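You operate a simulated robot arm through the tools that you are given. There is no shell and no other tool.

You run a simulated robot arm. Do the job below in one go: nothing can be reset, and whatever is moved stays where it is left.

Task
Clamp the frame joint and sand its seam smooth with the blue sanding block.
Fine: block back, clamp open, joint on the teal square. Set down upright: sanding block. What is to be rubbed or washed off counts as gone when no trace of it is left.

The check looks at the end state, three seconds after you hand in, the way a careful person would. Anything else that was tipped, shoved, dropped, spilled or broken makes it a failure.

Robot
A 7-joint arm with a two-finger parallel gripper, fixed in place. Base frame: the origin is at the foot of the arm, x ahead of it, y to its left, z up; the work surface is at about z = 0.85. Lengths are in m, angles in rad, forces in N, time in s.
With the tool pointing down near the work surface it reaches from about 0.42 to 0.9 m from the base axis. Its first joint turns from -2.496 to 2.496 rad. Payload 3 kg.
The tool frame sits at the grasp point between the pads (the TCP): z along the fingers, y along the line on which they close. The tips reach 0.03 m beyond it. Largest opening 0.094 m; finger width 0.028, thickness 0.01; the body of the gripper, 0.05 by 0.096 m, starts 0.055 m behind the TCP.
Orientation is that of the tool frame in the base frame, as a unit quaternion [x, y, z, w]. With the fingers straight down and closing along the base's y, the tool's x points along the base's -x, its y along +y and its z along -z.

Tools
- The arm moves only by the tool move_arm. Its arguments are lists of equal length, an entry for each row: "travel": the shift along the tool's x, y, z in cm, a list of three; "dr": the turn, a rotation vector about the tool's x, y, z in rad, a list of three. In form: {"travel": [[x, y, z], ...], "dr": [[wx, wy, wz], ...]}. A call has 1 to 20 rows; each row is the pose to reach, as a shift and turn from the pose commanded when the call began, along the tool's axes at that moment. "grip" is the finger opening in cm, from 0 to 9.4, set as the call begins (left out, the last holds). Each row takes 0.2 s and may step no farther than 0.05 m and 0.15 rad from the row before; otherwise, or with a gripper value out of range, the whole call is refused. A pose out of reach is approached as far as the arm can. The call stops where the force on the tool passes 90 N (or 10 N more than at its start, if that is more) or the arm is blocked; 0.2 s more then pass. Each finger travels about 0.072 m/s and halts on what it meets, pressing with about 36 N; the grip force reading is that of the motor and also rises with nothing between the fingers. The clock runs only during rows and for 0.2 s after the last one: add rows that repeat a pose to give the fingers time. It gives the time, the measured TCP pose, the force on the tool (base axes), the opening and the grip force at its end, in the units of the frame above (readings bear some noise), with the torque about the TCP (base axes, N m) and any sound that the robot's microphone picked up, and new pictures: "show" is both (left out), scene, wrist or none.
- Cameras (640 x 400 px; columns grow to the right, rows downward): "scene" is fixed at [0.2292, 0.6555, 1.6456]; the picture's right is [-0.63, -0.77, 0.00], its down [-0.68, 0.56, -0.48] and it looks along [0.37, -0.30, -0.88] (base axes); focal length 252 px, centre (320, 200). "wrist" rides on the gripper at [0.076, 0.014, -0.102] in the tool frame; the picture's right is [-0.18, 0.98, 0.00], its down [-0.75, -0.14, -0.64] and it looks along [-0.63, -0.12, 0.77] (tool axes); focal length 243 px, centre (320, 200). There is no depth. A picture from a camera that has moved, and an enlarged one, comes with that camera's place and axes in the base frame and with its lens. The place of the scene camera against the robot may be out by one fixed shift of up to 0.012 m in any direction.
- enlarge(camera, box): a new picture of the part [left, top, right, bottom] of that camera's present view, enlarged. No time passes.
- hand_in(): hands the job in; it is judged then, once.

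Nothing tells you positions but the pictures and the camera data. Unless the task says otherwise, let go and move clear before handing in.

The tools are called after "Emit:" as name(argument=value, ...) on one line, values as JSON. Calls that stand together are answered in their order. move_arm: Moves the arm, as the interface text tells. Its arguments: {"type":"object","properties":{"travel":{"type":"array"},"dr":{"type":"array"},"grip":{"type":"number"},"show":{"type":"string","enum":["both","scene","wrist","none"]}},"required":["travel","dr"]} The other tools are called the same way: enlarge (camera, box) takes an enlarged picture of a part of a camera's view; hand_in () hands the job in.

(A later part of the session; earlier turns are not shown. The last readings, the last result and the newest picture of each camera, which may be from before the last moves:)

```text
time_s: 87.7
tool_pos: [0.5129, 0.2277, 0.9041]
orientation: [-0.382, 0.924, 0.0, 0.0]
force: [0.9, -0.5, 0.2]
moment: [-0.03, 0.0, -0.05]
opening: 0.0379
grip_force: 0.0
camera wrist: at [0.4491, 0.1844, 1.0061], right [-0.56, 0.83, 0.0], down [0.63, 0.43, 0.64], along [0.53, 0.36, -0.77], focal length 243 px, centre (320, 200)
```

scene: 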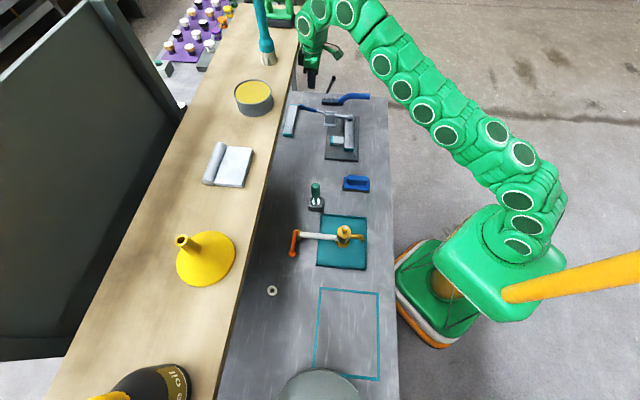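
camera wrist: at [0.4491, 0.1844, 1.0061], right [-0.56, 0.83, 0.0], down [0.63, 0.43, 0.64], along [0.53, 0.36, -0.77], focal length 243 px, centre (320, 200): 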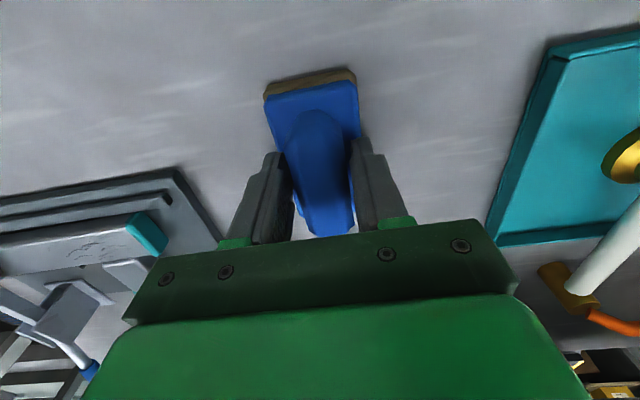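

Emit:
move_arm(travel=[[0, 0, 0.1], [0, 0, 0.1], [0, 0, 0.1], [0, 0, 0.1]], dr=[[0, 0, 0], [0, 0, 0], [0, 0, 0], [0, 0, 0]], grip=1.5, show="none")

Emit:
move_arm(travel=[[0, 0, -2], [0, 0, -5], [0, 0, -9], [-1.0, -4, -10], [-2.1, -8, -10], [-3.2, -12, -10], [-4.2, -16, -10], [-6.0, -19.5, -10]], dr=[[0, 0, 0], [0, 0, 0], [0, 0, 0], [0, 0, 0], [0, 0, 0], [0, 0, 0], [0, 0, 0], [0, 0, 0]], show="wrist")

Emit:
enlarge(camera="scene", box=[325, 95, 375, 165])

```text
time_s: 88.7
tool_pos: [0.5124, 0.2275, 0.9041]
orientation: [-0.382, 0.924, 0.0, 0.001]
force: [-18.9, 7.2, 48.9]
moment: [0.02, 0.21, 0.08]
opening: 0.0342
grip_force: 36.4
```

```text
time_s: 90.5
tool_pos: [0.6938, 0.1304, 1.0044]
orientation: [-0.382, 0.924, 0.0, 0.0]
force: [-0.9, -0.5, -1.1]
moment: [0.05, 0.03, 0.0]
opening: 0.0342
grip_force: 36.3
camera wrist: at [0.6308, 0.0876, 1.1057], right [-0.56, 0.83, 0.0], down [0.63, 0.43, 0.64], along [0.53, 0.36, -0.77], focal length 243 px, centre (320, 200)
```

wrist: 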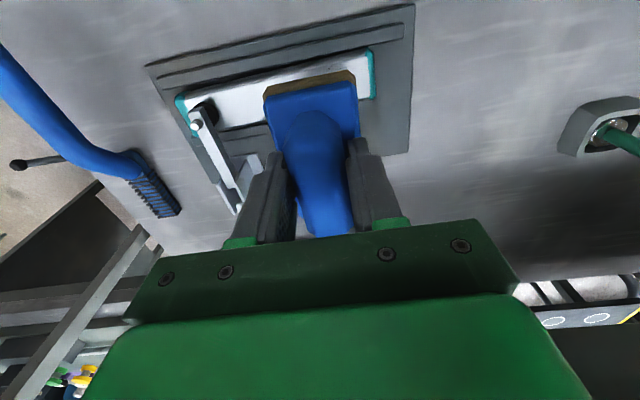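

```text
5.71 times, centred on (350, 130) of scene
camera zoom: at [0.2292, 0.6555, 1.6456], right [-0.63, -0.77, 0.0], down [-0.68, 0.56, -0.48], along [0.37, -0.3, -0.88], focal length 1442 px, centre (149, 600)
```

zoom: 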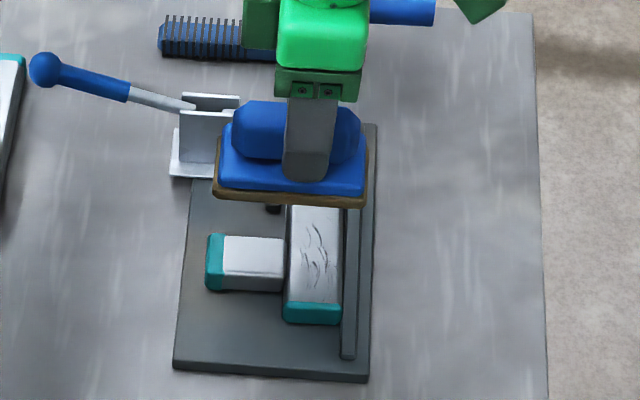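

The block is in hand again, level above the joint, with the marks visible in front of it. I'll lower it and feel for contact once more.

Emit:
move_arm(travel=[[0, 0, 3], [0, 0, 6], [0, 0, 6.9]], dr=[[0, 0, 0], [0, 0, 0], [0, 0, 0]], show="none")

Emit:
move_arm(travel=[[0, 0, 0.1], [0, 0, 0.2]], dr=[[0, 0, 0], [0, 0, 0]], show="none")

Emit:
move_arm(travel=[[0, 0, 0.1], [0, 0, 0.15]], dr=[[0, 0, 0], [0, 0, 0]], show="none")

```text
time_s: 91.3
tool_pos: [0.6933, 0.1328, 0.9355]
orientation: [-0.382, 0.924, 0.0, 0.001]
force: [-8.7, -1.8, 23.5]
moment: [-0.23, 0.4, 0.03]
opening: 0.0339
grip_force: 36.2
```

```text
time_s: 91.9
tool_pos: [0.6941, 0.1317, 0.9339]
orientation: [-0.382, 0.924, 0.0, 0.002]
force: [-7.0, 7.6, 55.8]
moment: [0.31, 0.1, 0.04]
opening: 0.0341
grip_force: 36.3
```

```text
time_s: 92.5
tool_pos: [0.6947, 0.1316, 0.9336]
orientation: [-0.381, 0.925, 0.001, 0.004]
force: [0.8, 0.3, 8.9]
moment: [-0.14, 0.27, 0.03]
opening: 0.0338
grip_force: 35.5
stopped in row 2: the force on the tool passed its limit at 94 N (the readings are from after the stop); the commanded pose is now the measured one
```

I pressed a bit too hard, and the arm stopped itself at 94 N; it now rests at about 10 N. I'll do one sanding stroke across toward the fence and read the force.

Emit:
move_arm(travel=[[0, 0, 0.06], [0.9, 0, 0.06], [1.8, 0, 0.06], [2.7, 0, 0.06], [3.6, 0, 0.06]], dr=[[0, 0, 0], [0, 0, 0], [0, 0, 0], [0, 0, 0], [0, 0, 0]], show="scene")

Emit:
enlarge(camera="scene", box=[325, 95, 375, 165])

```text
time_s: 93.7
tool_pos: [0.6696, 0.1081, 0.9343]
orientation: [-0.382, 0.924, 0.0, 0.005]
force: [23.7, 25.6, 50.2]
moment: [1.81, -1.33, -0.13]
opening: 0.0341
grip_force: 35.6
```

scene: 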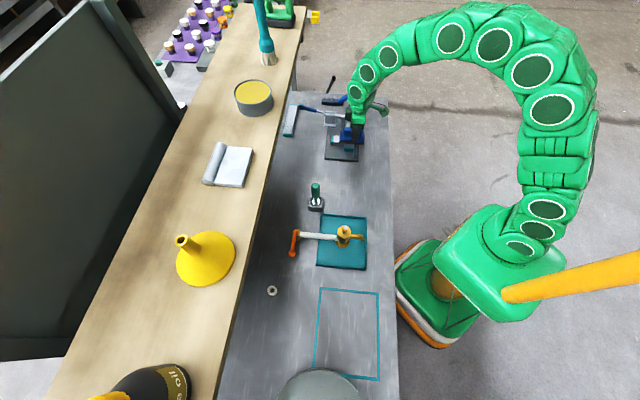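

```text
5.71 times, centred on (350, 130) of scene
camera zoom: at [0.2292, 0.6555, 1.6456], right [-0.63, -0.77, 0.0], down [-0.68, 0.56, -0.48], along [0.37, -0.3, -0.88], focal length 1442 px, centre (149, 600)
```

zoom: 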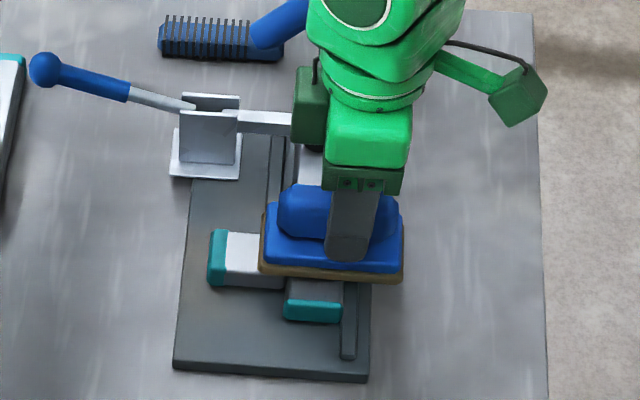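

Across the bar the block really slides on the surface (friction ratio 0.7 against 0.42 before), and the fence holds the joint. I'll repeat pressed strokes toward the fence, lifting on each return and varying the position along the bar.

Emit:
move_arm(travel=[[0, 0, -0.4], [-1.8, 0.6, -0.4], [-3.6, 1.2, -0.4], [-3.6, 1.2, -0.03], [-2.7, 1.2, -0.03], [-1.8, 1.2, -0.03], [-0.9, 1.2, -0.03], [0, 1.2, -0.03], [0, 1.2, -0.4], [-1.8, 0.2, -0.4], [-3.6, -0.8, -0.4], [-3.6, -0.8, -0.03], [-2.7, -0.8, -0.03], [-1.8, -0.8, -0.03], [-0.9, -0.8, -0.03], [0, -0.8, -0.03]], dr=[[0, 0, 0], [0, 0, 0], [0, 0, 0], [0, 0, 0], [0, 0, 0], [0, 0, 0], [0, 0, 0], [0, 0, 0], [0, 0, 0], [0, 0, 0], [0, 0, 0], [0, 0, 0], [0, 0, 0], [0, 0, 0], [0, 0, 0], [0, 0, 0]], show="none")

Emit:
enlarge(camera="scene", box=[325, 95, 375, 165])

```text
time_s: 97.1
tool_pos: [0.6758, 0.1023, 0.9319]
orientation: [-0.381, 0.924, -0.001, 0.006]
force: [33.8, 29.8, 67.2]
moment: [2.14, -1.5, -0.38]
opening: 0.0343
grip_force: 36.0
```

```text
5.71 times, centred on (350, 130) of scene
camera zoom: at [0.2292, 0.6555, 1.6456], right [-0.63, -0.77, 0.0], down [-0.68, 0.56, -0.48], along [0.37, -0.3, -0.88], focal length 1442 px, centre (149, 600)
```

zoom: 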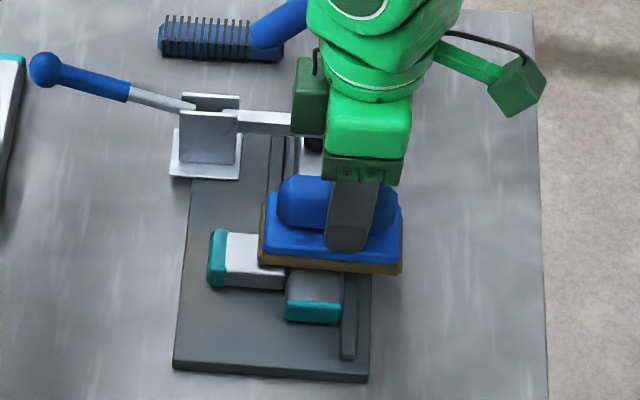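

The force is a bit high (67 N), but the joint stays against the fence. I'll lift and inspect the marks.

Emit:
move_arm(travel=[[0, 0, -1], [0, 0, -4], [-0.5, 3, -7], [-1, 7, -9], [-2, 11, -11], [-2, 15, -11], [-2, 17, -11]], dr=[[0, 0, 0], [0, 0, 0], [0, 0, 0], [0, 0, 0], [0, 0, 0], [0, 0, 0], [0, 0, 0]], show="wrist")

Emit:
enlarge(camera="wrist", box=[100, 40, 280, 160])

Emit:
enlarge(camera="wrist", box=[20, 60, 160, 200])

```text
time_s: 98.7
tool_pos: [0.5683, 0.2374, 1.0407]
orientation: [-0.382, 0.924, 0.0, 0.002]
force: [-0.7, -0.8, -1.9]
moment: [-0.03, -0.01, -0.01]
opening: 0.0342
grip_force: 36.2
camera wrist: at [0.5045, 0.1936, 1.1425], right [-0.56, 0.83, 0.0], down [0.63, 0.43, 0.65], along [0.53, 0.36, -0.76], focal length 243 px, centre (320, 200)
```

wrist: 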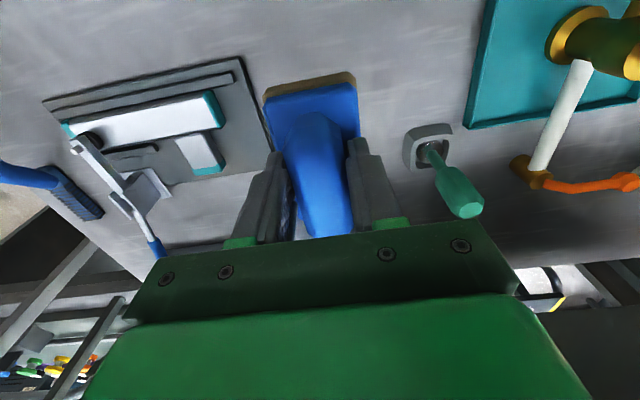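

```text
3.33 times, centred on (190, 100) of wrist
camera zoom: at [0.5045, 0.1936, 1.1425], right [-0.56, 0.83, 0.0], down [0.63, 0.43, 0.65], along [0.53, 0.36, -0.76], focal length 809 px, centre (753, 533)
```

zoom: 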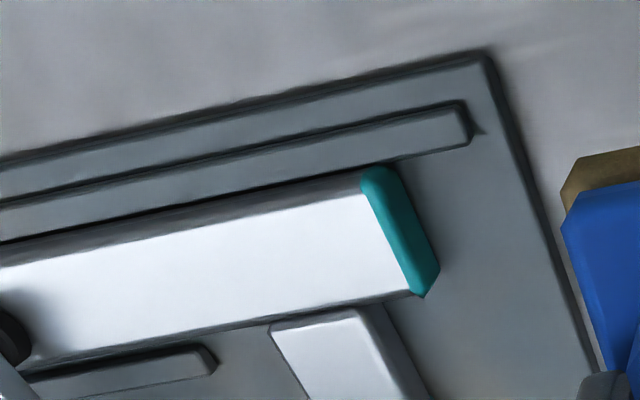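

```text
2.86 times, centred on (90, 130) of wrist
camera zoom: at [0.5045, 0.1936, 1.1425], right [-0.56, 0.83, 0.0], down [0.63, 0.43, 0.65], along [0.53, 0.36, -0.76], focal length 693 px, centre (977, 400)
```

zoom: 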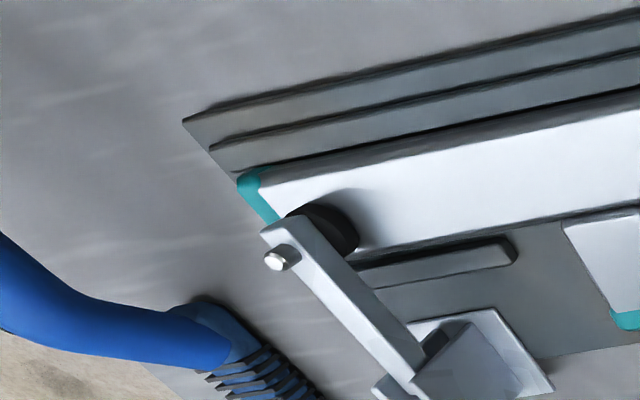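

The bar now looks clean. I'll zoom in further to make sure no faint trace remains.

Emit:
enlarge(camera="wrist", box=[150, 80, 230, 140])

Emit:
enlarge(camera="wrist", box=[100, 90, 180, 150])

Emit:
enlarge(camera="scene", box=[328, 100, 368, 145])

```text
6.67 times, centred on (190, 110) of wrist
camera zoom: at [0.5045, 0.1936, 1.1425], right [-0.56, 0.83, 0.0], down [0.63, 0.43, 0.65], along [0.53, 0.36, -0.76], focal length 1618 px, centre (1187, 800)
```

zoom: 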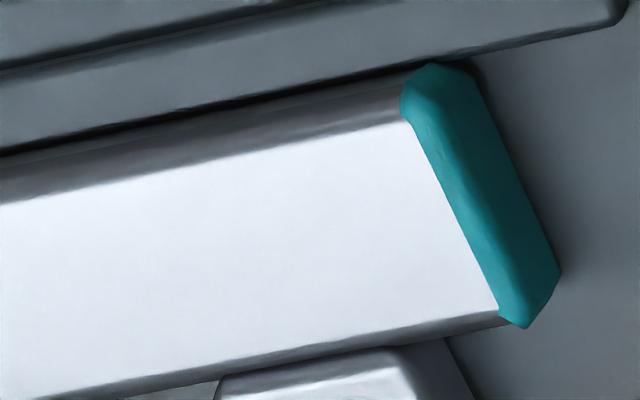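

```text
6.67 times, centred on (140, 120) of wrist
camera zoom: at [0.5045, 0.1936, 1.1425], right [-0.56, 0.83, 0.0], down [0.63, 0.43, 0.65], along [0.53, 0.36, -0.76], focal length 1618 px, centre (1520, 733)
```

zoom: 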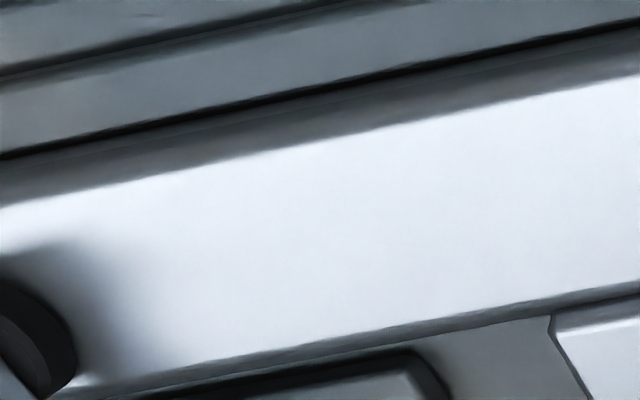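

```text
8.89 times, centred on (348, 122) of scene
camera zoom: at [0.2292, 0.6555, 1.6456], right [-0.63, -0.77, 0.0], down [-0.68, 0.56, -0.48], along [0.37, -0.3, -0.88], focal length 2244 px, centre (71, 889)
```

zoom: 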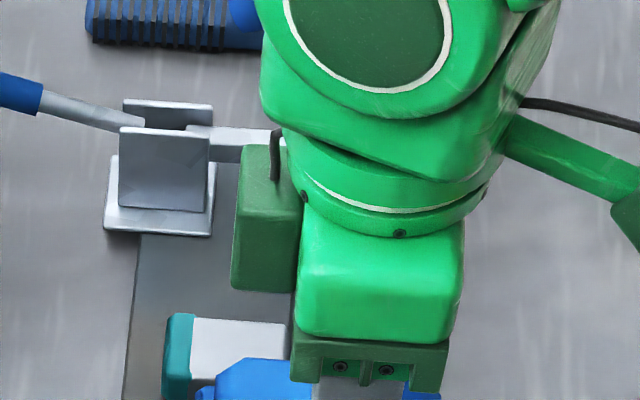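

The seam looks clean from the wrist camera. I'll carry the block back above its spot, which also clears the scene camera's view of the bar.

Emit:
move_arm(travel=[[2.3, 1.6, 1], [4.64, 3.3, 2], [4.64, 3.3, 5.5]], dr=[[0, 0.003, 0], [0, 0.004, 0], [0, 0.004, 0]])

Emit:
enlarge(camera="scene", box=[325, 105, 375, 165])

Emit:
enlarge(camera="scene", box=[332, 130, 362, 152])

```text
time_s: 99.5
tool_pos: [0.5112, 0.2278, 0.9884]
orientation: [-0.381, 0.925, 0.0, 0.002]
force: [-0.1, -0.2, -1.6]
moment: [-0.02, 0.01, 0.0]
opening: 0.034
grip_force: 35.8
camera wrist: at [0.4482, 0.1839, 1.0903], right [-0.56, 0.83, 0.0], down [0.63, 0.43, 0.64], along [0.53, 0.36, -0.77], focal length 243 px, centre (320, 200)
```

scene: 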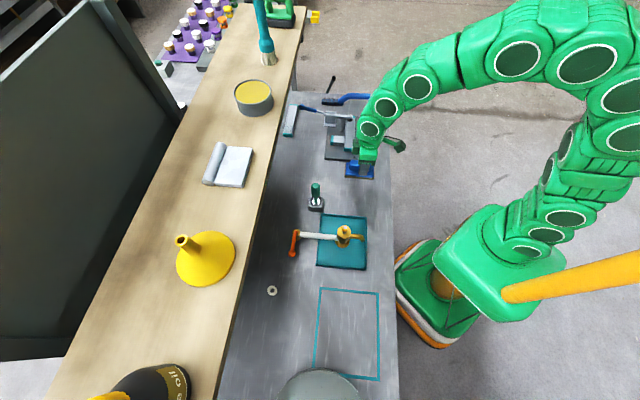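
wrist: 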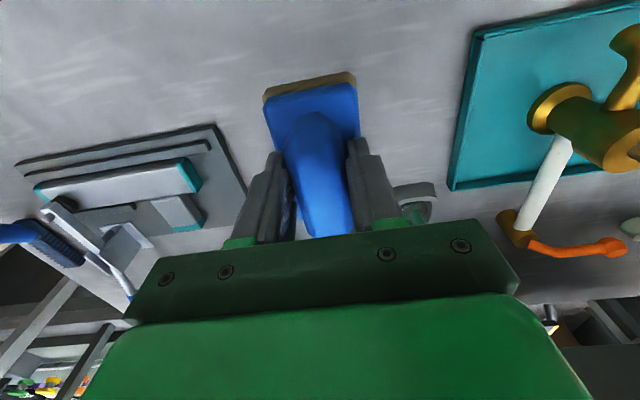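

```text
6.67 times, centred on (350, 135) of scene
camera zoom: at [0.2292, 0.6555, 1.6456], right [-0.63, -0.77, 0.0], down [-0.68, 0.56, -0.48], along [0.37, -0.3, -0.88], focal length 1683 px, centre (120, 633)
```

zoom: 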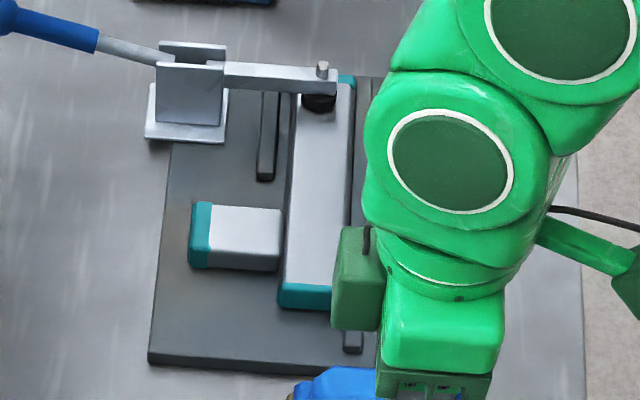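

```text
16.00 times, centred on (347, 141) of scene
camera zoom: at [0.2292, 0.6555, 1.6456], right [-0.63, -0.77, 0.0], down [-0.68, 0.56, -0.48], along [0.37, -0.3, -0.88], focal length 4038 px, centre (-112, 1144)
```

zoom: 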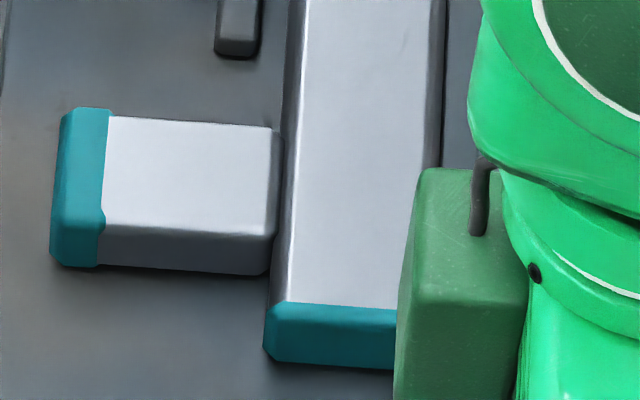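

From the scene camera I see one faint streak higher up the bar, near its right side. I'll zoom on it to decide whether it is a trace of the seam marks.

Emit:
enlarge(camera="scene", box=[344, 122, 356, 138])

Emit:
enlarge(camera="wrist", box=[20, 140, 220, 240])

Emit:
enlarge(camera="wrist", box=[70, 150, 150, 220])

```text
16.00 times, centred on (350, 130) of scene
camera zoom: at [0.2292, 0.6555, 1.6456], right [-0.63, -0.77, 0.0], down [-0.68, 0.56, -0.48], along [0.37, -0.3, -0.88], focal length 4038 px, centre (-160, 1320)
```

zoom: 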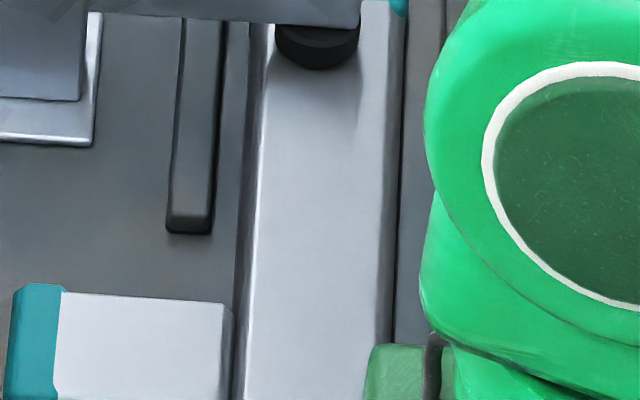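

```text
3.20 times, centred on (120, 190) of wrist
camera zoom: at [0.4482, 0.1839, 1.0903], right [-0.56, 0.83, 0.0], down [0.63, 0.43, 0.64], along [0.53, 0.36, -0.77], focal length 776 px, centre (960, 232)
```

zoom: 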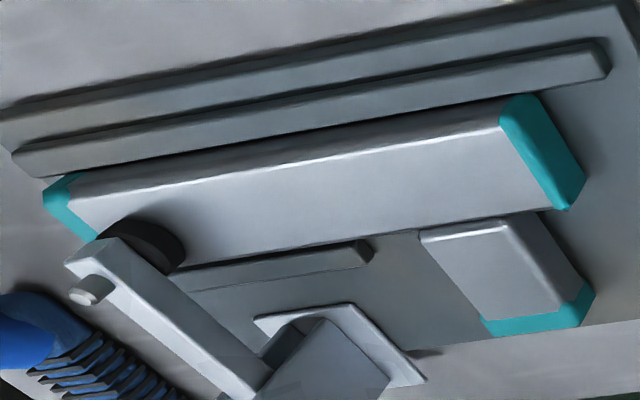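

```text
5.71 times, centred on (110, 185) of wrist
camera zoom: at [0.4482, 0.1839, 1.0903], right [-0.56, 0.83, 0.0], down [0.63, 0.43, 0.64], along [0.53, 0.36, -0.77], focal length 1386 px, centre (1520, 286)
```

zoom: 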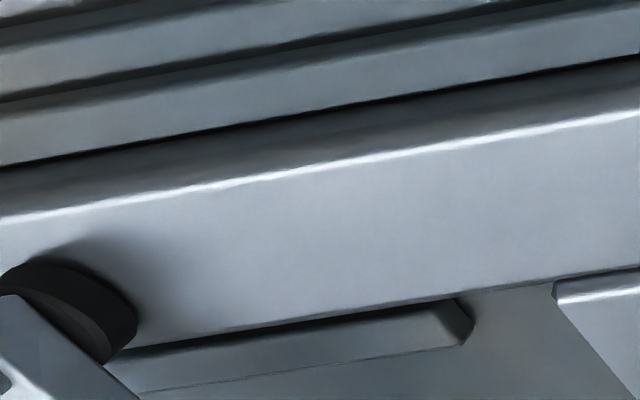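

Emit:
enlarge(camera="scene", box=[342, 125, 362, 140])

Emit:
enlarge(camera="scene", box=[335, 120, 365, 150])

Emit:
enlarge(camera="scene", box=[335, 132, 355, 148])

```text
16.00 times, centred on (352, 132) of scene
camera zoom: at [0.2292, 0.6555, 1.6456], right [-0.63, -0.77, 0.0], down [-0.68, 0.56, -0.48], along [0.37, -0.3, -0.88], focal length 4038 px, centre (-192, 1280)
```

zoom: 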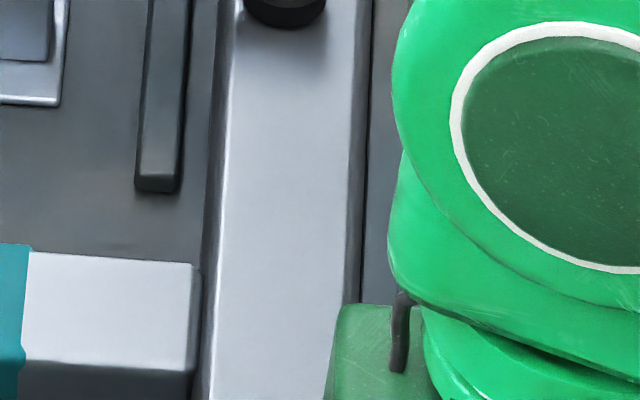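

```text
13.33 times, centred on (350, 135) of scene
camera zoom: at [0.2292, 0.6555, 1.6456], right [-0.63, -0.77, 0.0], down [-0.68, 0.56, -0.48], along [0.37, -0.3, -0.88], focal length 3365 px, centre (-80, 1067)
```

zoom: 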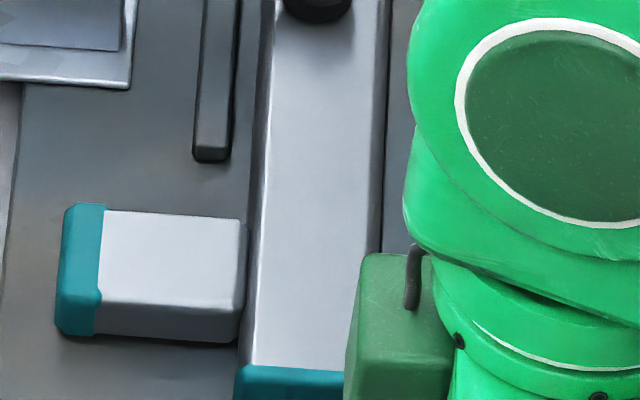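

```text
16.00 times, centred on (345, 140) of scene
camera zoom: at [0.2292, 0.6555, 1.6456], right [-0.63, -0.77, 0.0], down [-0.68, 0.56, -0.48], along [0.37, -0.3, -0.88], focal length 4038 px, centre (-80, 1160)
```

zoom: 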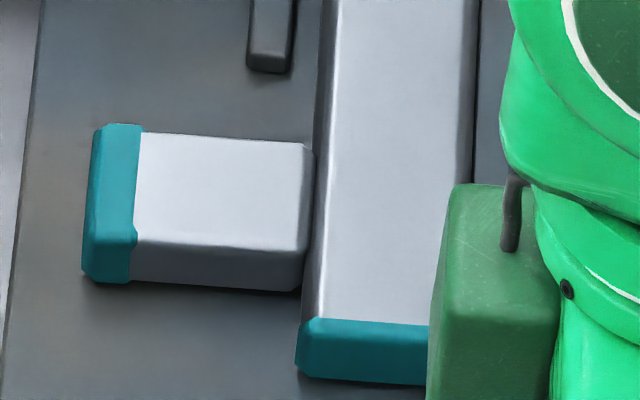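

Other zooms at that place show nothing, but the streak matches a faint outlying mark seen before (about 8 cm from the near end, at the edge of my strokes). I still hold the block, so I'll sand that part too, with wider coverage.

Emit:
move_arm(travel=[[-0.6, -2, -1.5], [-1.6, -6, -1.5], [-2.9, -10, -1.5], [-4.1, -14, -1.5], [-5.3, -18, -1.5], [-6.24, -21.9, -1.5], [-6.24, -21.9, 2], [-6.24, -21.9, 4.6]], dr=[[0, 0, 0], [0, 0, 0], [0, 0, 0], [0, 0, 0], [0, 0, 0], [0, 0, 0], [0, 0, 0], [0, 0, 0]], show="wrist")

Emit:
enlarge(camera="scene", box=[325, 95, 375, 165])

```text
time_s: 101.3
tool_pos: [0.7126, 0.1163, 0.9391]
orientation: [-0.381, 0.924, 0.0, 0.0]
force: [-0.1, -0.7, -1.8]
moment: [0.01, 0.0, -0.03]
opening: 0.0339
grip_force: 35.8
camera wrist: at [0.6483, 0.0723, 1.0417], right [-0.56, 0.83, 0.0], down [0.63, 0.43, 0.64], along [0.53, 0.36, -0.77], focal length 243 px, centre (320, 200)
```

wrist: 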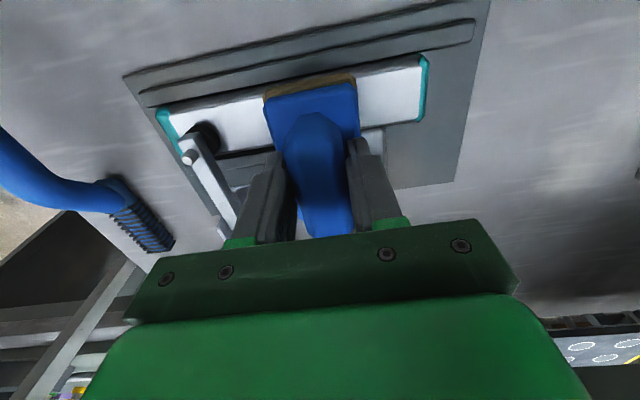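

```text
5.71 times, centred on (350, 130) of scene
camera zoom: at [0.2292, 0.6555, 1.6456], right [-0.63, -0.77, 0.0], down [-0.68, 0.56, -0.48], along [0.37, -0.3, -0.88], focal length 1442 px, centre (149, 600)
```

zoom: 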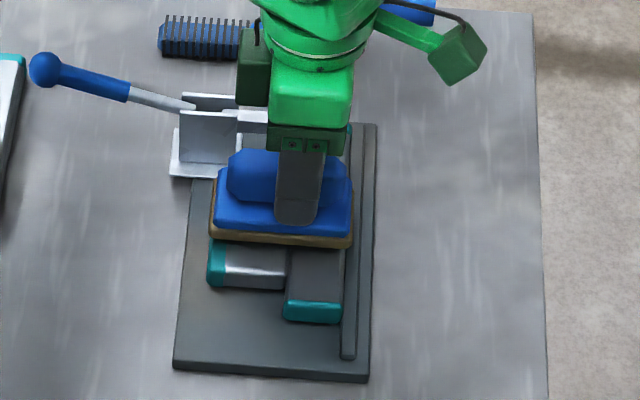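

Emit:
move_arm(travel=[[0, 0, 0.25], [0, 0, 0.45]], dr=[[0, 0, 0], [0, 0, 0]], show="none")

```text
time_s: 101.9
tool_pos: [0.7117, 0.1157, 0.9348]
orientation: [-0.381, 0.925, -0.002, 0.0]
force: [0.1, 0.1, -2.0]
moment: [0.01, 0.02, -0.01]
opening: 0.034
grip_force: 35.6
```

Emit:
move_arm(travel=[[0, 0, 0.1], [0, 0, 0.2]], dr=[[0, 0, 0], [0, 0, 0]], show="none")

```text
time_s: 102.5
tool_pos: [0.7118, 0.1153, 0.9336]
orientation: [-0.381, 0.924, -0.001, 0.001]
force: [-1.9, -0.4, 3.6]
moment: [-0.1, 0.35, -0.05]
opening: 0.0341
grip_force: 35.7
```

Contact just begins here. I'll do pressed strokes toward the fence at three positions along the bar.

Emit:
move_arm(travel=[[0, 0, 0.08], [0.9, 0, 0.08], [1.8, 0, 0.08], [2.7, 0, 0.08], [3.7, 0, 0.08], [3.7, 0, -0.35], [1.8, -0.4, -0.35], [0, -0.8, -0.35], [0, -0.8, 0.08], [0.9, -0.8, 0.08], [1.8, -0.8, 0.08], [2.7, -0.8, 0.08], [3.7, -0.8, 0.08]], dr=[[0, 0, 0], [0, 0, 0], [0, 0, 0], [0, 0, 0], [0, 0, 0], [0, 0, 0], [0, 0, 0], [0, 0, 0], [0, 0, 0], [0, 0, 0], [0, 0, 0], [0, 0, 0], [0, 0, 0]], show="none")

Emit:
enlarge(camera="scene", box=[325, 95, 375, 165])

```text
time_s: 105.3
tool_pos: [0.6912, 0.0831, 0.9335]
orientation: [-0.382, 0.924, -0.001, 0.002]
force: [15.3, 10.8, 20.1]
moment: [0.85, -0.64, -0.24]
opening: 0.0341
grip_force: 35.7
```

```text
5.71 times, centred on (350, 130) of scene
camera zoom: at [0.2292, 0.6555, 1.6456], right [-0.63, -0.77, 0.0], down [-0.68, 0.56, -0.48], along [0.37, -0.3, -0.88], focal length 1442 px, centre (149, 600)
```

zoom: 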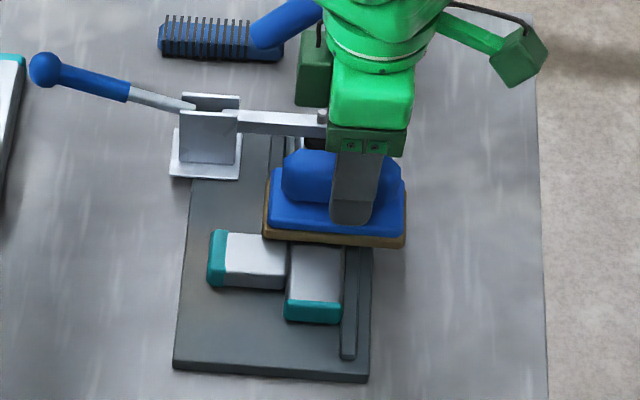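

Emit:
move_arm(travel=[[0, 0, -0.43], [-1.9, 0.4, -0.43], [-3.7, 0.8, -0.43], [-3.7, 0.8, 0.03], [-2.8, 0.8, 0.03], [-1.9, 0.8, 0.03], [-0.9, 0.8, 0.03], [0, 0.8, 0.03], [0, 0.8, -0.43], [-1.9, 1.8, -0.43], [-3.7, 2.8, -0.43], [-3.7, 2.8, 0.03], [-2.8, 2.8, 0.03], [-1.9, 2.8, 0.03], [-0.9, 2.8, 0.03], [0, 2.8, 0.03]], dr=[[0, 0, 0], [0, 0, 0], [0, 0, 0], [0, 0, 0], [0, 0, 0], [0, 0, 0], [0, 0, 0], [0, 0, 0], [0, 0, 0], [0, 0, 0], [0, 0, 0], [0, 0, 0], [0, 0, 0], [0, 0, 0], [0, 0, 0], [0, 0, 0]], show="none")

Emit:
move_arm(travel=[[0, 0, -0.43], [-1.9, 0.9, -0.43], [-3.7, 1.7, -0.43], [-3.7, 1.7, 0.0], [-2.8, 1.7, 0.0], [-1.9, 1.7, 0.0], [-0.9, 1.7, 0.0], [0, 1.7, 0.0], [0, 1.7, -0.43], [-1.9, 2.4, -0.43], [-3.7, 3.0, -0.43], [-3.7, 3.0, 0.0], [-2.8, 3.0, 0.0], [-1.9, 3.0, 0.0], [-0.9, 3.0, 0.0], [0, 3.0, 0.0]], dr=[[0, 0, 0], [0, 0, 0], [0, 0, 0], [0, 0, 0], [0, 0, 0], [0, 0, 0], [0, 0, 0], [0, 0, 0], [0, 0, 0], [0, 0, 0], [0, 0, 0], [0, 0, 0], [0, 0, 0], [0, 0, 0], [0, 0, 0], [0, 0, 0]], show="none")

Emit:
enlarge(camera="scene", box=[325, 95, 375, 165])

```text
time_s: 108.7
tool_pos: [0.6717, 0.1025, 0.9334]
orientation: [-0.382, 0.924, 0.0, 0.001]
force: [5.2, 5.4, 8.3]
moment: [0.37, -0.13, -0.11]
opening: 0.0339
grip_force: 35.8
```

```text
time_s: 112.1
tool_pos: [0.6504, 0.1239, 0.9334]
orientation: [-0.382, 0.924, -0.001, 0.002]
force: [4.4, 6.0, 7.1]
moment: [0.47, -0.13, -0.12]
opening: 0.0343
grip_force: 36.5
```

```text
5.71 times, centred on (350, 130) of scene
camera zoom: at [0.2292, 0.6555, 1.6456], right [-0.63, -0.77, 0.0], down [-0.68, 0.56, -0.48], along [0.37, -0.3, -0.88], focal length 1442 px, centre (149, 600)
```

zoom: 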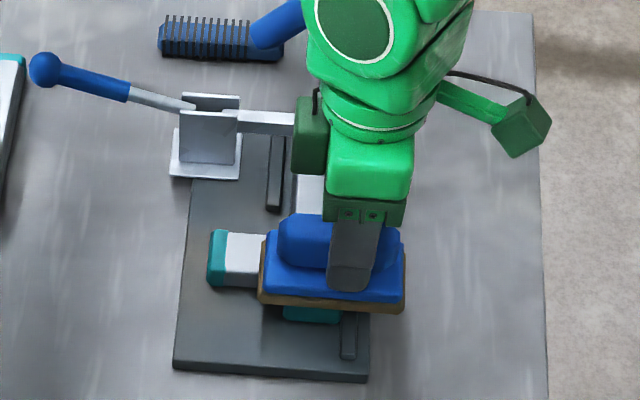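

Emit:
move_arm(travel=[[0, 0, -0.4], [-1.9, 0, -0.4], [-3.7, 0, -0.4], [-3.7, 0, 0.07], [-2.8, 0, 0.07], [-1.9, 0, 0.07], [-0.9, 0, 0.07], [0, 0, 0.07], [0, 0, -0.4], [-1.9, -1.2, -0.4], [-3.7, -2.4, -0.4], [-3.7, -2.4, 0.07], [-2.8, -2.4, 0.07], [-1.9, -2.4, 0.07], [-0.9, -2.4, 0.07], [0, -2.4, 0.07]], dr=[[0, 0, 0], [0, 0, 0], [0, 0, 0], [0, 0, 0], [0, 0, 0], [0, 0, 0], [0, 0, 0], [0, 0, 0], [0, 0, 0], [0, 0, 0], [0, 0, 0], [0, 0, 0], [0, 0, 0], [0, 0, 0], [0, 0, 0], [0, 0, 0]], show="none")

Emit:
move_arm(travel=[[0, 0, -0.4], [-1.9, -1.2, -0.4], [-3.7, -2.6, -0.4], [-3.7, -2.6, 0.0], [-2.8, -2.6, 0.0], [-1.9, -2.6, 0.0], [-0.9, -2.6, 0.0], [0, -2.6, 0.0], [0, -2.6, -0.4], [-1.9, -3.0, -0.4], [-3.7, -3.4, -0.4], [-3.7, -3.4, 0.0], [-2.8, -3.4, 0.0], [-1.9, -3.4, 0.0], [-0.9, -3.4, 0.0], [0, -3.4, 0.0]], dr=[[0, 0, 0], [0, 0, 0], [0, 0, 0], [0, 0, 0], [0, 0, 0], [0, 0, 0], [0, 0, 0], [0, 0, 0], [0, 0, 0], [0, 0, 0], [0, 0, 0], [0, 0, 0], [0, 0, 0], [0, 0, 0], [0, 0, 0], [0, 0, 0]], show="none")

Emit:
enlarge(camera="scene", box=[325, 95, 375, 165])

```text
time_s: 115.5
tool_pos: [0.6664, 0.1072, 0.9338]
orientation: [-0.383, 0.924, 0.0, 0.0]
force: [0.2, 0.3, -2.4]
moment: [0.0, 0.02, 0.03]
opening: 0.0339
grip_force: 36.4
```

```text
time_s: 118.9
tool_pos: [0.6922, 0.0836, 0.9336]
orientation: [-0.382, 0.924, -0.002, 0.003]
force: [25.8, 21.0, 44.8]
moment: [1.67, -1.25, -0.26]
opening: 0.0338
grip_force: 36.5
```

```text
5.71 times, centred on (350, 130) of scene
camera zoom: at [0.2292, 0.6555, 1.6456], right [-0.63, -0.77, 0.0], down [-0.68, 0.56, -0.48], along [0.37, -0.3, -0.88], focal length 1442 px, centre (149, 600)
```

zoom: 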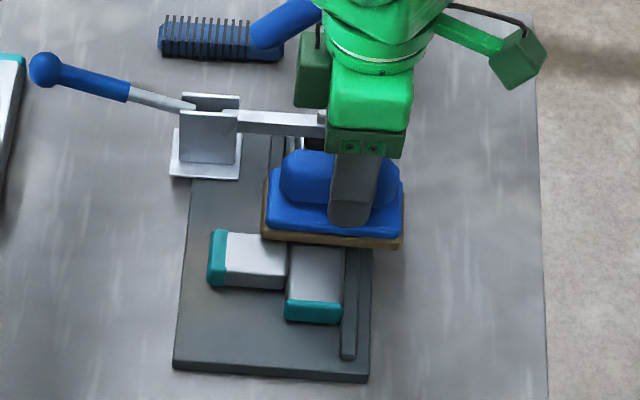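

The far part got a firm pass as well. I'll lift and inspect again.

Emit:
move_arm(travel=[[0, 0, -1], [0, 0, -4], [-0.5, 3, -7], [-1, 7, -9], [-2, 11, -11], [-2, 15, -11], [-2, 19, -11], [-2, 21, -11]], dr=[[0, 0, 0], [0, 0, 0], [0, 0, 0], [0, 0, 0], [0, 0, 0], [0, 0, 0], [0, 0, 0], [0, 0, 0]], show="wrist")

Emit:
enlarge(camera="wrist", box=[60, 70, 240, 180])

Emit:
enlarge(camera="wrist", box=[120, 80, 200, 140])

Emit:
enlarge(camera="scene", box=[330, 110, 365, 150])

```text
time_s: 120.7
tool_pos: [0.5562, 0.2474, 1.0411]
orientation: [-0.382, 0.924, -0.001, 0.0]
force: [-0.4, -0.3, -1.6]
moment: [-0.02, -0.04, 0.03]
opening: 0.0339
grip_force: 35.5
camera wrist: at [0.4934, 0.2038, 1.1442], right [-0.56, 0.83, 0.0], down [0.63, 0.43, 0.64], along [0.53, 0.36, -0.77], focal length 243 px, centre (320, 200)
```

wrist: 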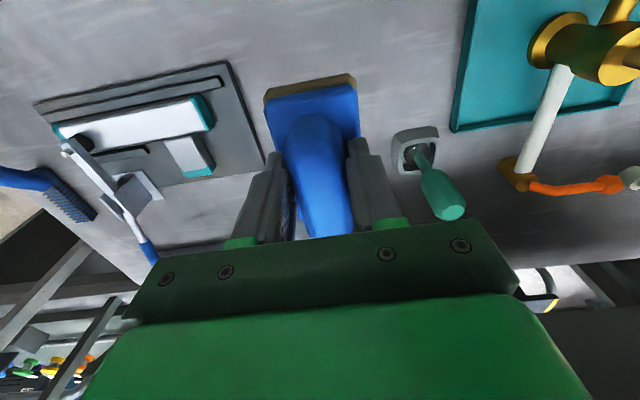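

```text
3.56 times, centred on (150, 125) of wrist
camera zoom: at [0.4934, 0.2038, 1.1442], right [-0.56, 0.83, 0.0], down [0.63, 0.43, 0.64], along [0.53, 0.36, -0.77], focal length 863 px, centre (924, 467)
```

zoom: 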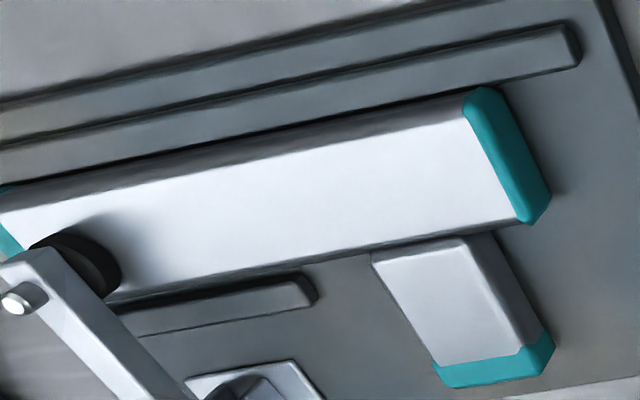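

```text
6.67 times, centred on (160, 110) of wrist
camera zoom: at [0.4934, 0.2038, 1.1442], right [-0.56, 0.83, 0.0], down [0.63, 0.43, 0.64], along [0.53, 0.36, -0.77], focal length 1618 px, centre (1387, 800)
```

zoom: 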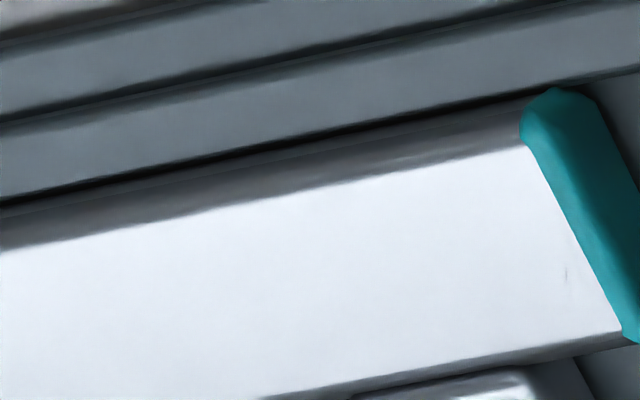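

```text
10.00 times, centred on (348, 130) of scene
camera zoom: at [0.2292, 0.6555, 1.6456], right [-0.63, -0.77, 0.0], down [-0.68, 0.56, -0.48], along [0.37, -0.3, -0.88], focal length 2524 px, centre (45, 900)
```

zoom: 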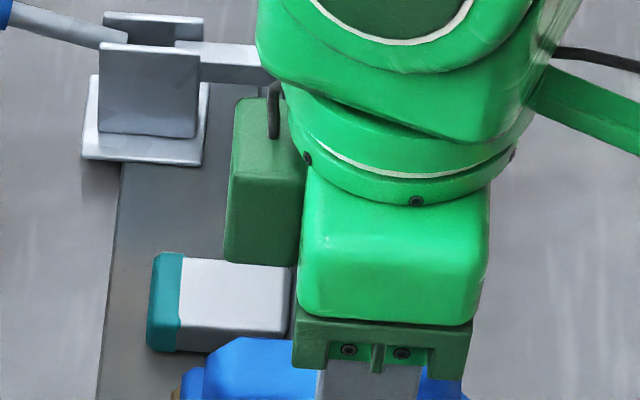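

Emit:
enlarge(camera="wrist", box=[180, 108, 212, 132])

Emit:
enlarge(camera="wrist", box=[150, 90, 214, 130])

Emit:
enlarge(camera="wrist", box=[90, 95, 154, 145])

```text
16.00 times, centred on (196, 120) of wrist
camera zoom: at [0.4934, 0.2038, 1.1442], right [-0.56, 0.83, 0.0], down [0.63, 0.43, 0.64], along [0.53, 0.36, -0.77], focal length 3882 px, centre (2304, 1480)
```

zoom: 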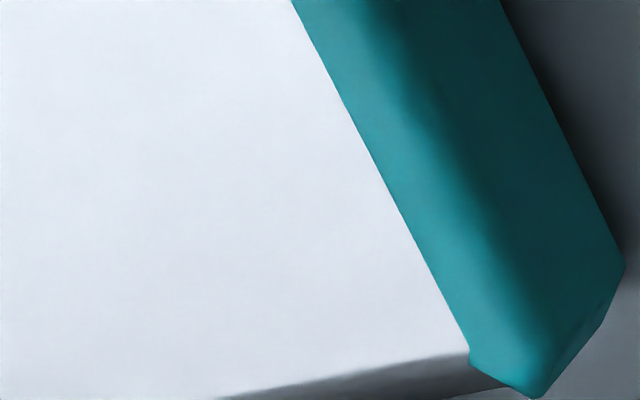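

```text
10.00 times, centred on (182, 110) of wrist
camera zoom: at [0.4934, 0.2038, 1.1442], right [-0.56, 0.83, 0.0], down [0.63, 0.43, 0.64], along [0.53, 0.36, -0.77], focal length 2426 px, centre (1700, 1100)
```

zoom: 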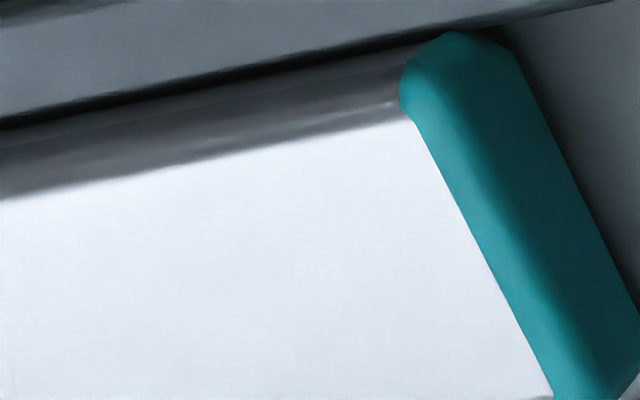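

```text
8.00 times, centred on (122, 120) of wrist
camera zoom: at [0.4934, 0.2038, 1.1442], right [-0.56, 0.83, 0.0], down [0.63, 0.43, 0.64], along [0.53, 0.36, -0.77], focal length 1941 px, centre (1904, 840)
```

zoom: 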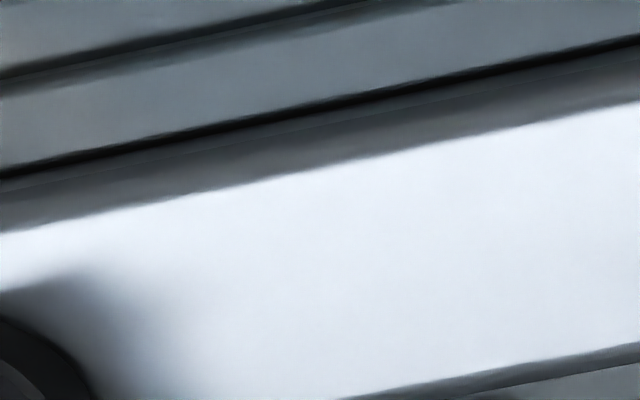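

At 16× the bar is clean; the little specks are only picture noise. I'll now return the block to its original spot.

Emit:
move_arm(travel=[[2.2, 0.9, 1], [4.5, 1.75, 3], [4.5, 1.75, 7], [4.5, 1.75, 10.5], [4.5, 1.75, 12.5], [4.5, 1.75, 13.3]], dr=[[0, 0, 0], [0, 0, 0], [0, 0, 0], [0, 0, 0], [0, 0, 0], [0, 0, 0]], show="wrist")

Emit:
enlarge(camera="scene", box=[325, 155, 385, 205])

```text
time_s: 122.1
tool_pos: [0.5101, 0.2254, 0.9098]
orientation: [-0.382, 0.924, -0.001, 0.0]
force: [-0.2, -0.4, -2.7]
moment: [-0.03, 0.02, -0.01]
opening: 0.0341
grip_force: 35.9
camera wrist: at [0.4468, 0.1824, 1.0122], right [-0.56, 0.83, 0.0], down [0.63, 0.43, 0.64], along [0.53, 0.36, -0.77], focal length 243 px, centre (320, 200)
```

wrist: 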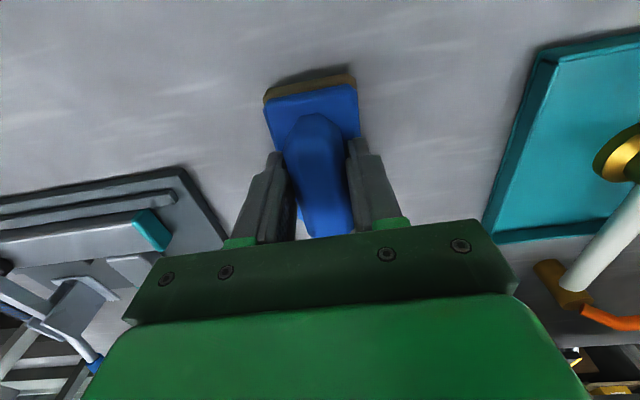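

```text
8.00 times, centred on (355, 180) of scene
camera zoom: at [0.2292, 0.6555, 1.6456], right [-0.63, -0.77, 0.0], down [-0.68, 0.56, -0.48], along [0.37, -0.3, -0.88], focal length 2019 px, centre (40, 360)
```

zoom: 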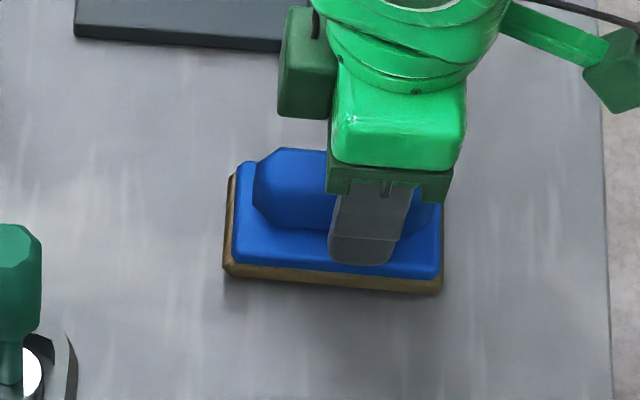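

Emit:
move_arm(travel=[[-0.15, 0.05, 0.25], [-0.3, 0.05, 0.5], [-0.3, 0.05, 0.6]], dr=[[0, 0, 0], [0, 0, 0], [0, 0, 0]], show="none")

```text
time_s: 122.9
tool_pos: [0.5125, 0.2298, 0.9041]
orientation: [-0.381, 0.924, -0.001, 0.001]
force: [0.0, 0.7, -1.7]
moment: [0.0, -0.01, 0.01]
opening: 0.0337
grip_force: 36.0
```

Emit:
move_arm(travel=[[0, 0, 0.1], [0, 0, 0.15]], dr=[[0, 0, 0], [0, 0, 0]], show="none")

```text
time_s: 123.5
tool_pos: [0.5148, 0.2284, 0.903]
orientation: [-0.382, 0.924, -0.002, 0.001]
force: [-9.2, 2.4, 17.5]
moment: [-0.48, 1.01, -0.24]
opening: 0.0342
grip_force: 35.5
```

Contact with the bench. I'll ease off, release, and rise straight up.

Emit:
move_arm(travel=[[0, 0, -0.06], [0, 0, -0.06]], dr=[[0, 0, 0], [0, 0, 0]], show="none")

Emit:
move_arm(travel=[[0, 0, 0], [0, 0, 0], [0, 0, 0]], dr=[[0, 0, 0], [0, 0, 0], [0, 0, 0]], grip=5.5, show="none")

Emit:
move_arm(travel=[[0, 0, -3], [0, 0, -7], [0, 0, -11], [0, 0, -15]], dr=[[0, 0, 0], [0, 0, 0], [0, 0, 0], [0, 0, 0]])

Emit:
enlarge(camera="scene", box=[325, 155, 385, 205])

Emit:
enlarge(camera="scene", box=[325, 105, 375, 165])

```text
time_s: 124.1
tool_pos: [0.5144, 0.2298, 0.902]
orientation: [-0.382, 0.924, -0.002, 0.0]
force: [0.2, 1.4, 0.3]
moment: [-0.05, 0.06, -0.03]
opening: 0.0342
grip_force: 35.8
```

```text
time_s: 124.9
tool_pos: [0.5136, 0.2293, 0.903]
orientation: [-0.382, 0.924, -0.001, 0.0]
force: [0.9, 0.1, 0.9]
moment: [-0.02, -0.01, 0.0]
opening: 0.055
grip_force: 0.1
```

```text
time_s: 125.9
tool_pos: [0.515, 0.2294, 1.0534]
orientation: [-0.382, 0.924, -0.001, 0.001]
force: [0.0, -1.2, 0.6]
moment: [0.02, -0.01, 0.0]
opening: 0.0551
grip_force: 0.1
camera wrist: at [0.4509, 0.1864, 1.156], right [-0.56, 0.83, 0.0], down [0.63, 0.43, 0.64], along [0.53, 0.36, -0.77], focal length 243 px, centre (320, 200)
```

scene: 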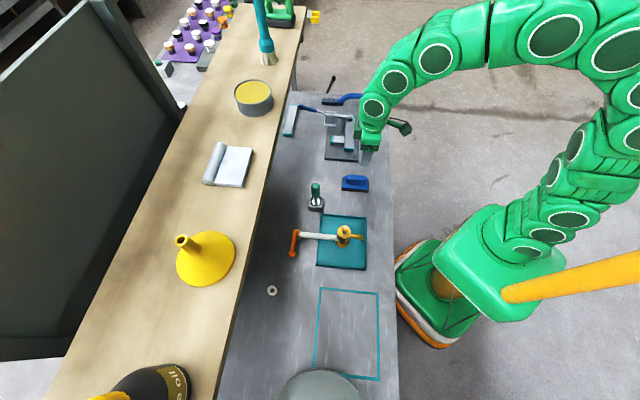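
wrist: 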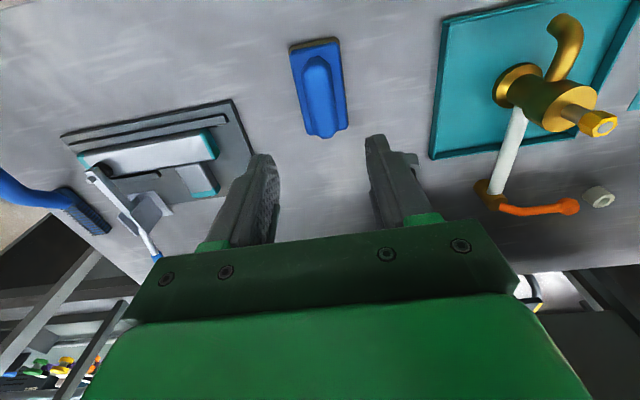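

```text
8.00 times, centred on (355, 180) of scene
camera zoom: at [0.2292, 0.6555, 1.6456], right [-0.63, -0.77, 0.0], down [-0.68, 0.56, -0.48], along [0.37, -0.3, -0.88], focal length 2019 px, centre (40, 360)
```

zoom: 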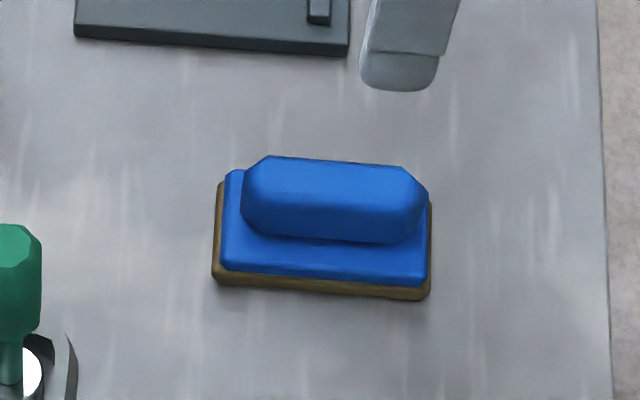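

```text
6.67 times, centred on (350, 135) of scene
camera zoom: at [0.2292, 0.6555, 1.6456], right [-0.63, -0.77, 0.0], down [-0.68, 0.56, -0.48], along [0.37, -0.3, -0.88], focal length 1683 px, centre (120, 633)
```

zoom: 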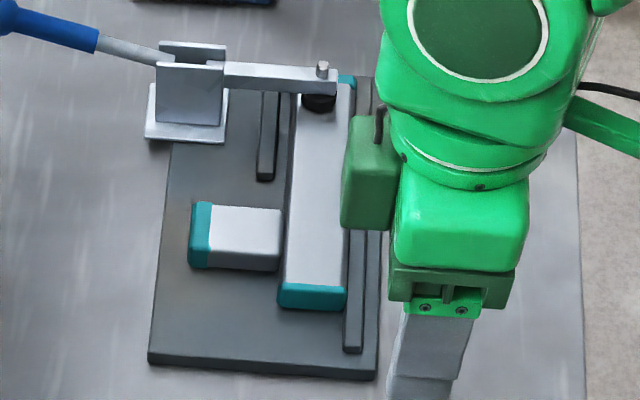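

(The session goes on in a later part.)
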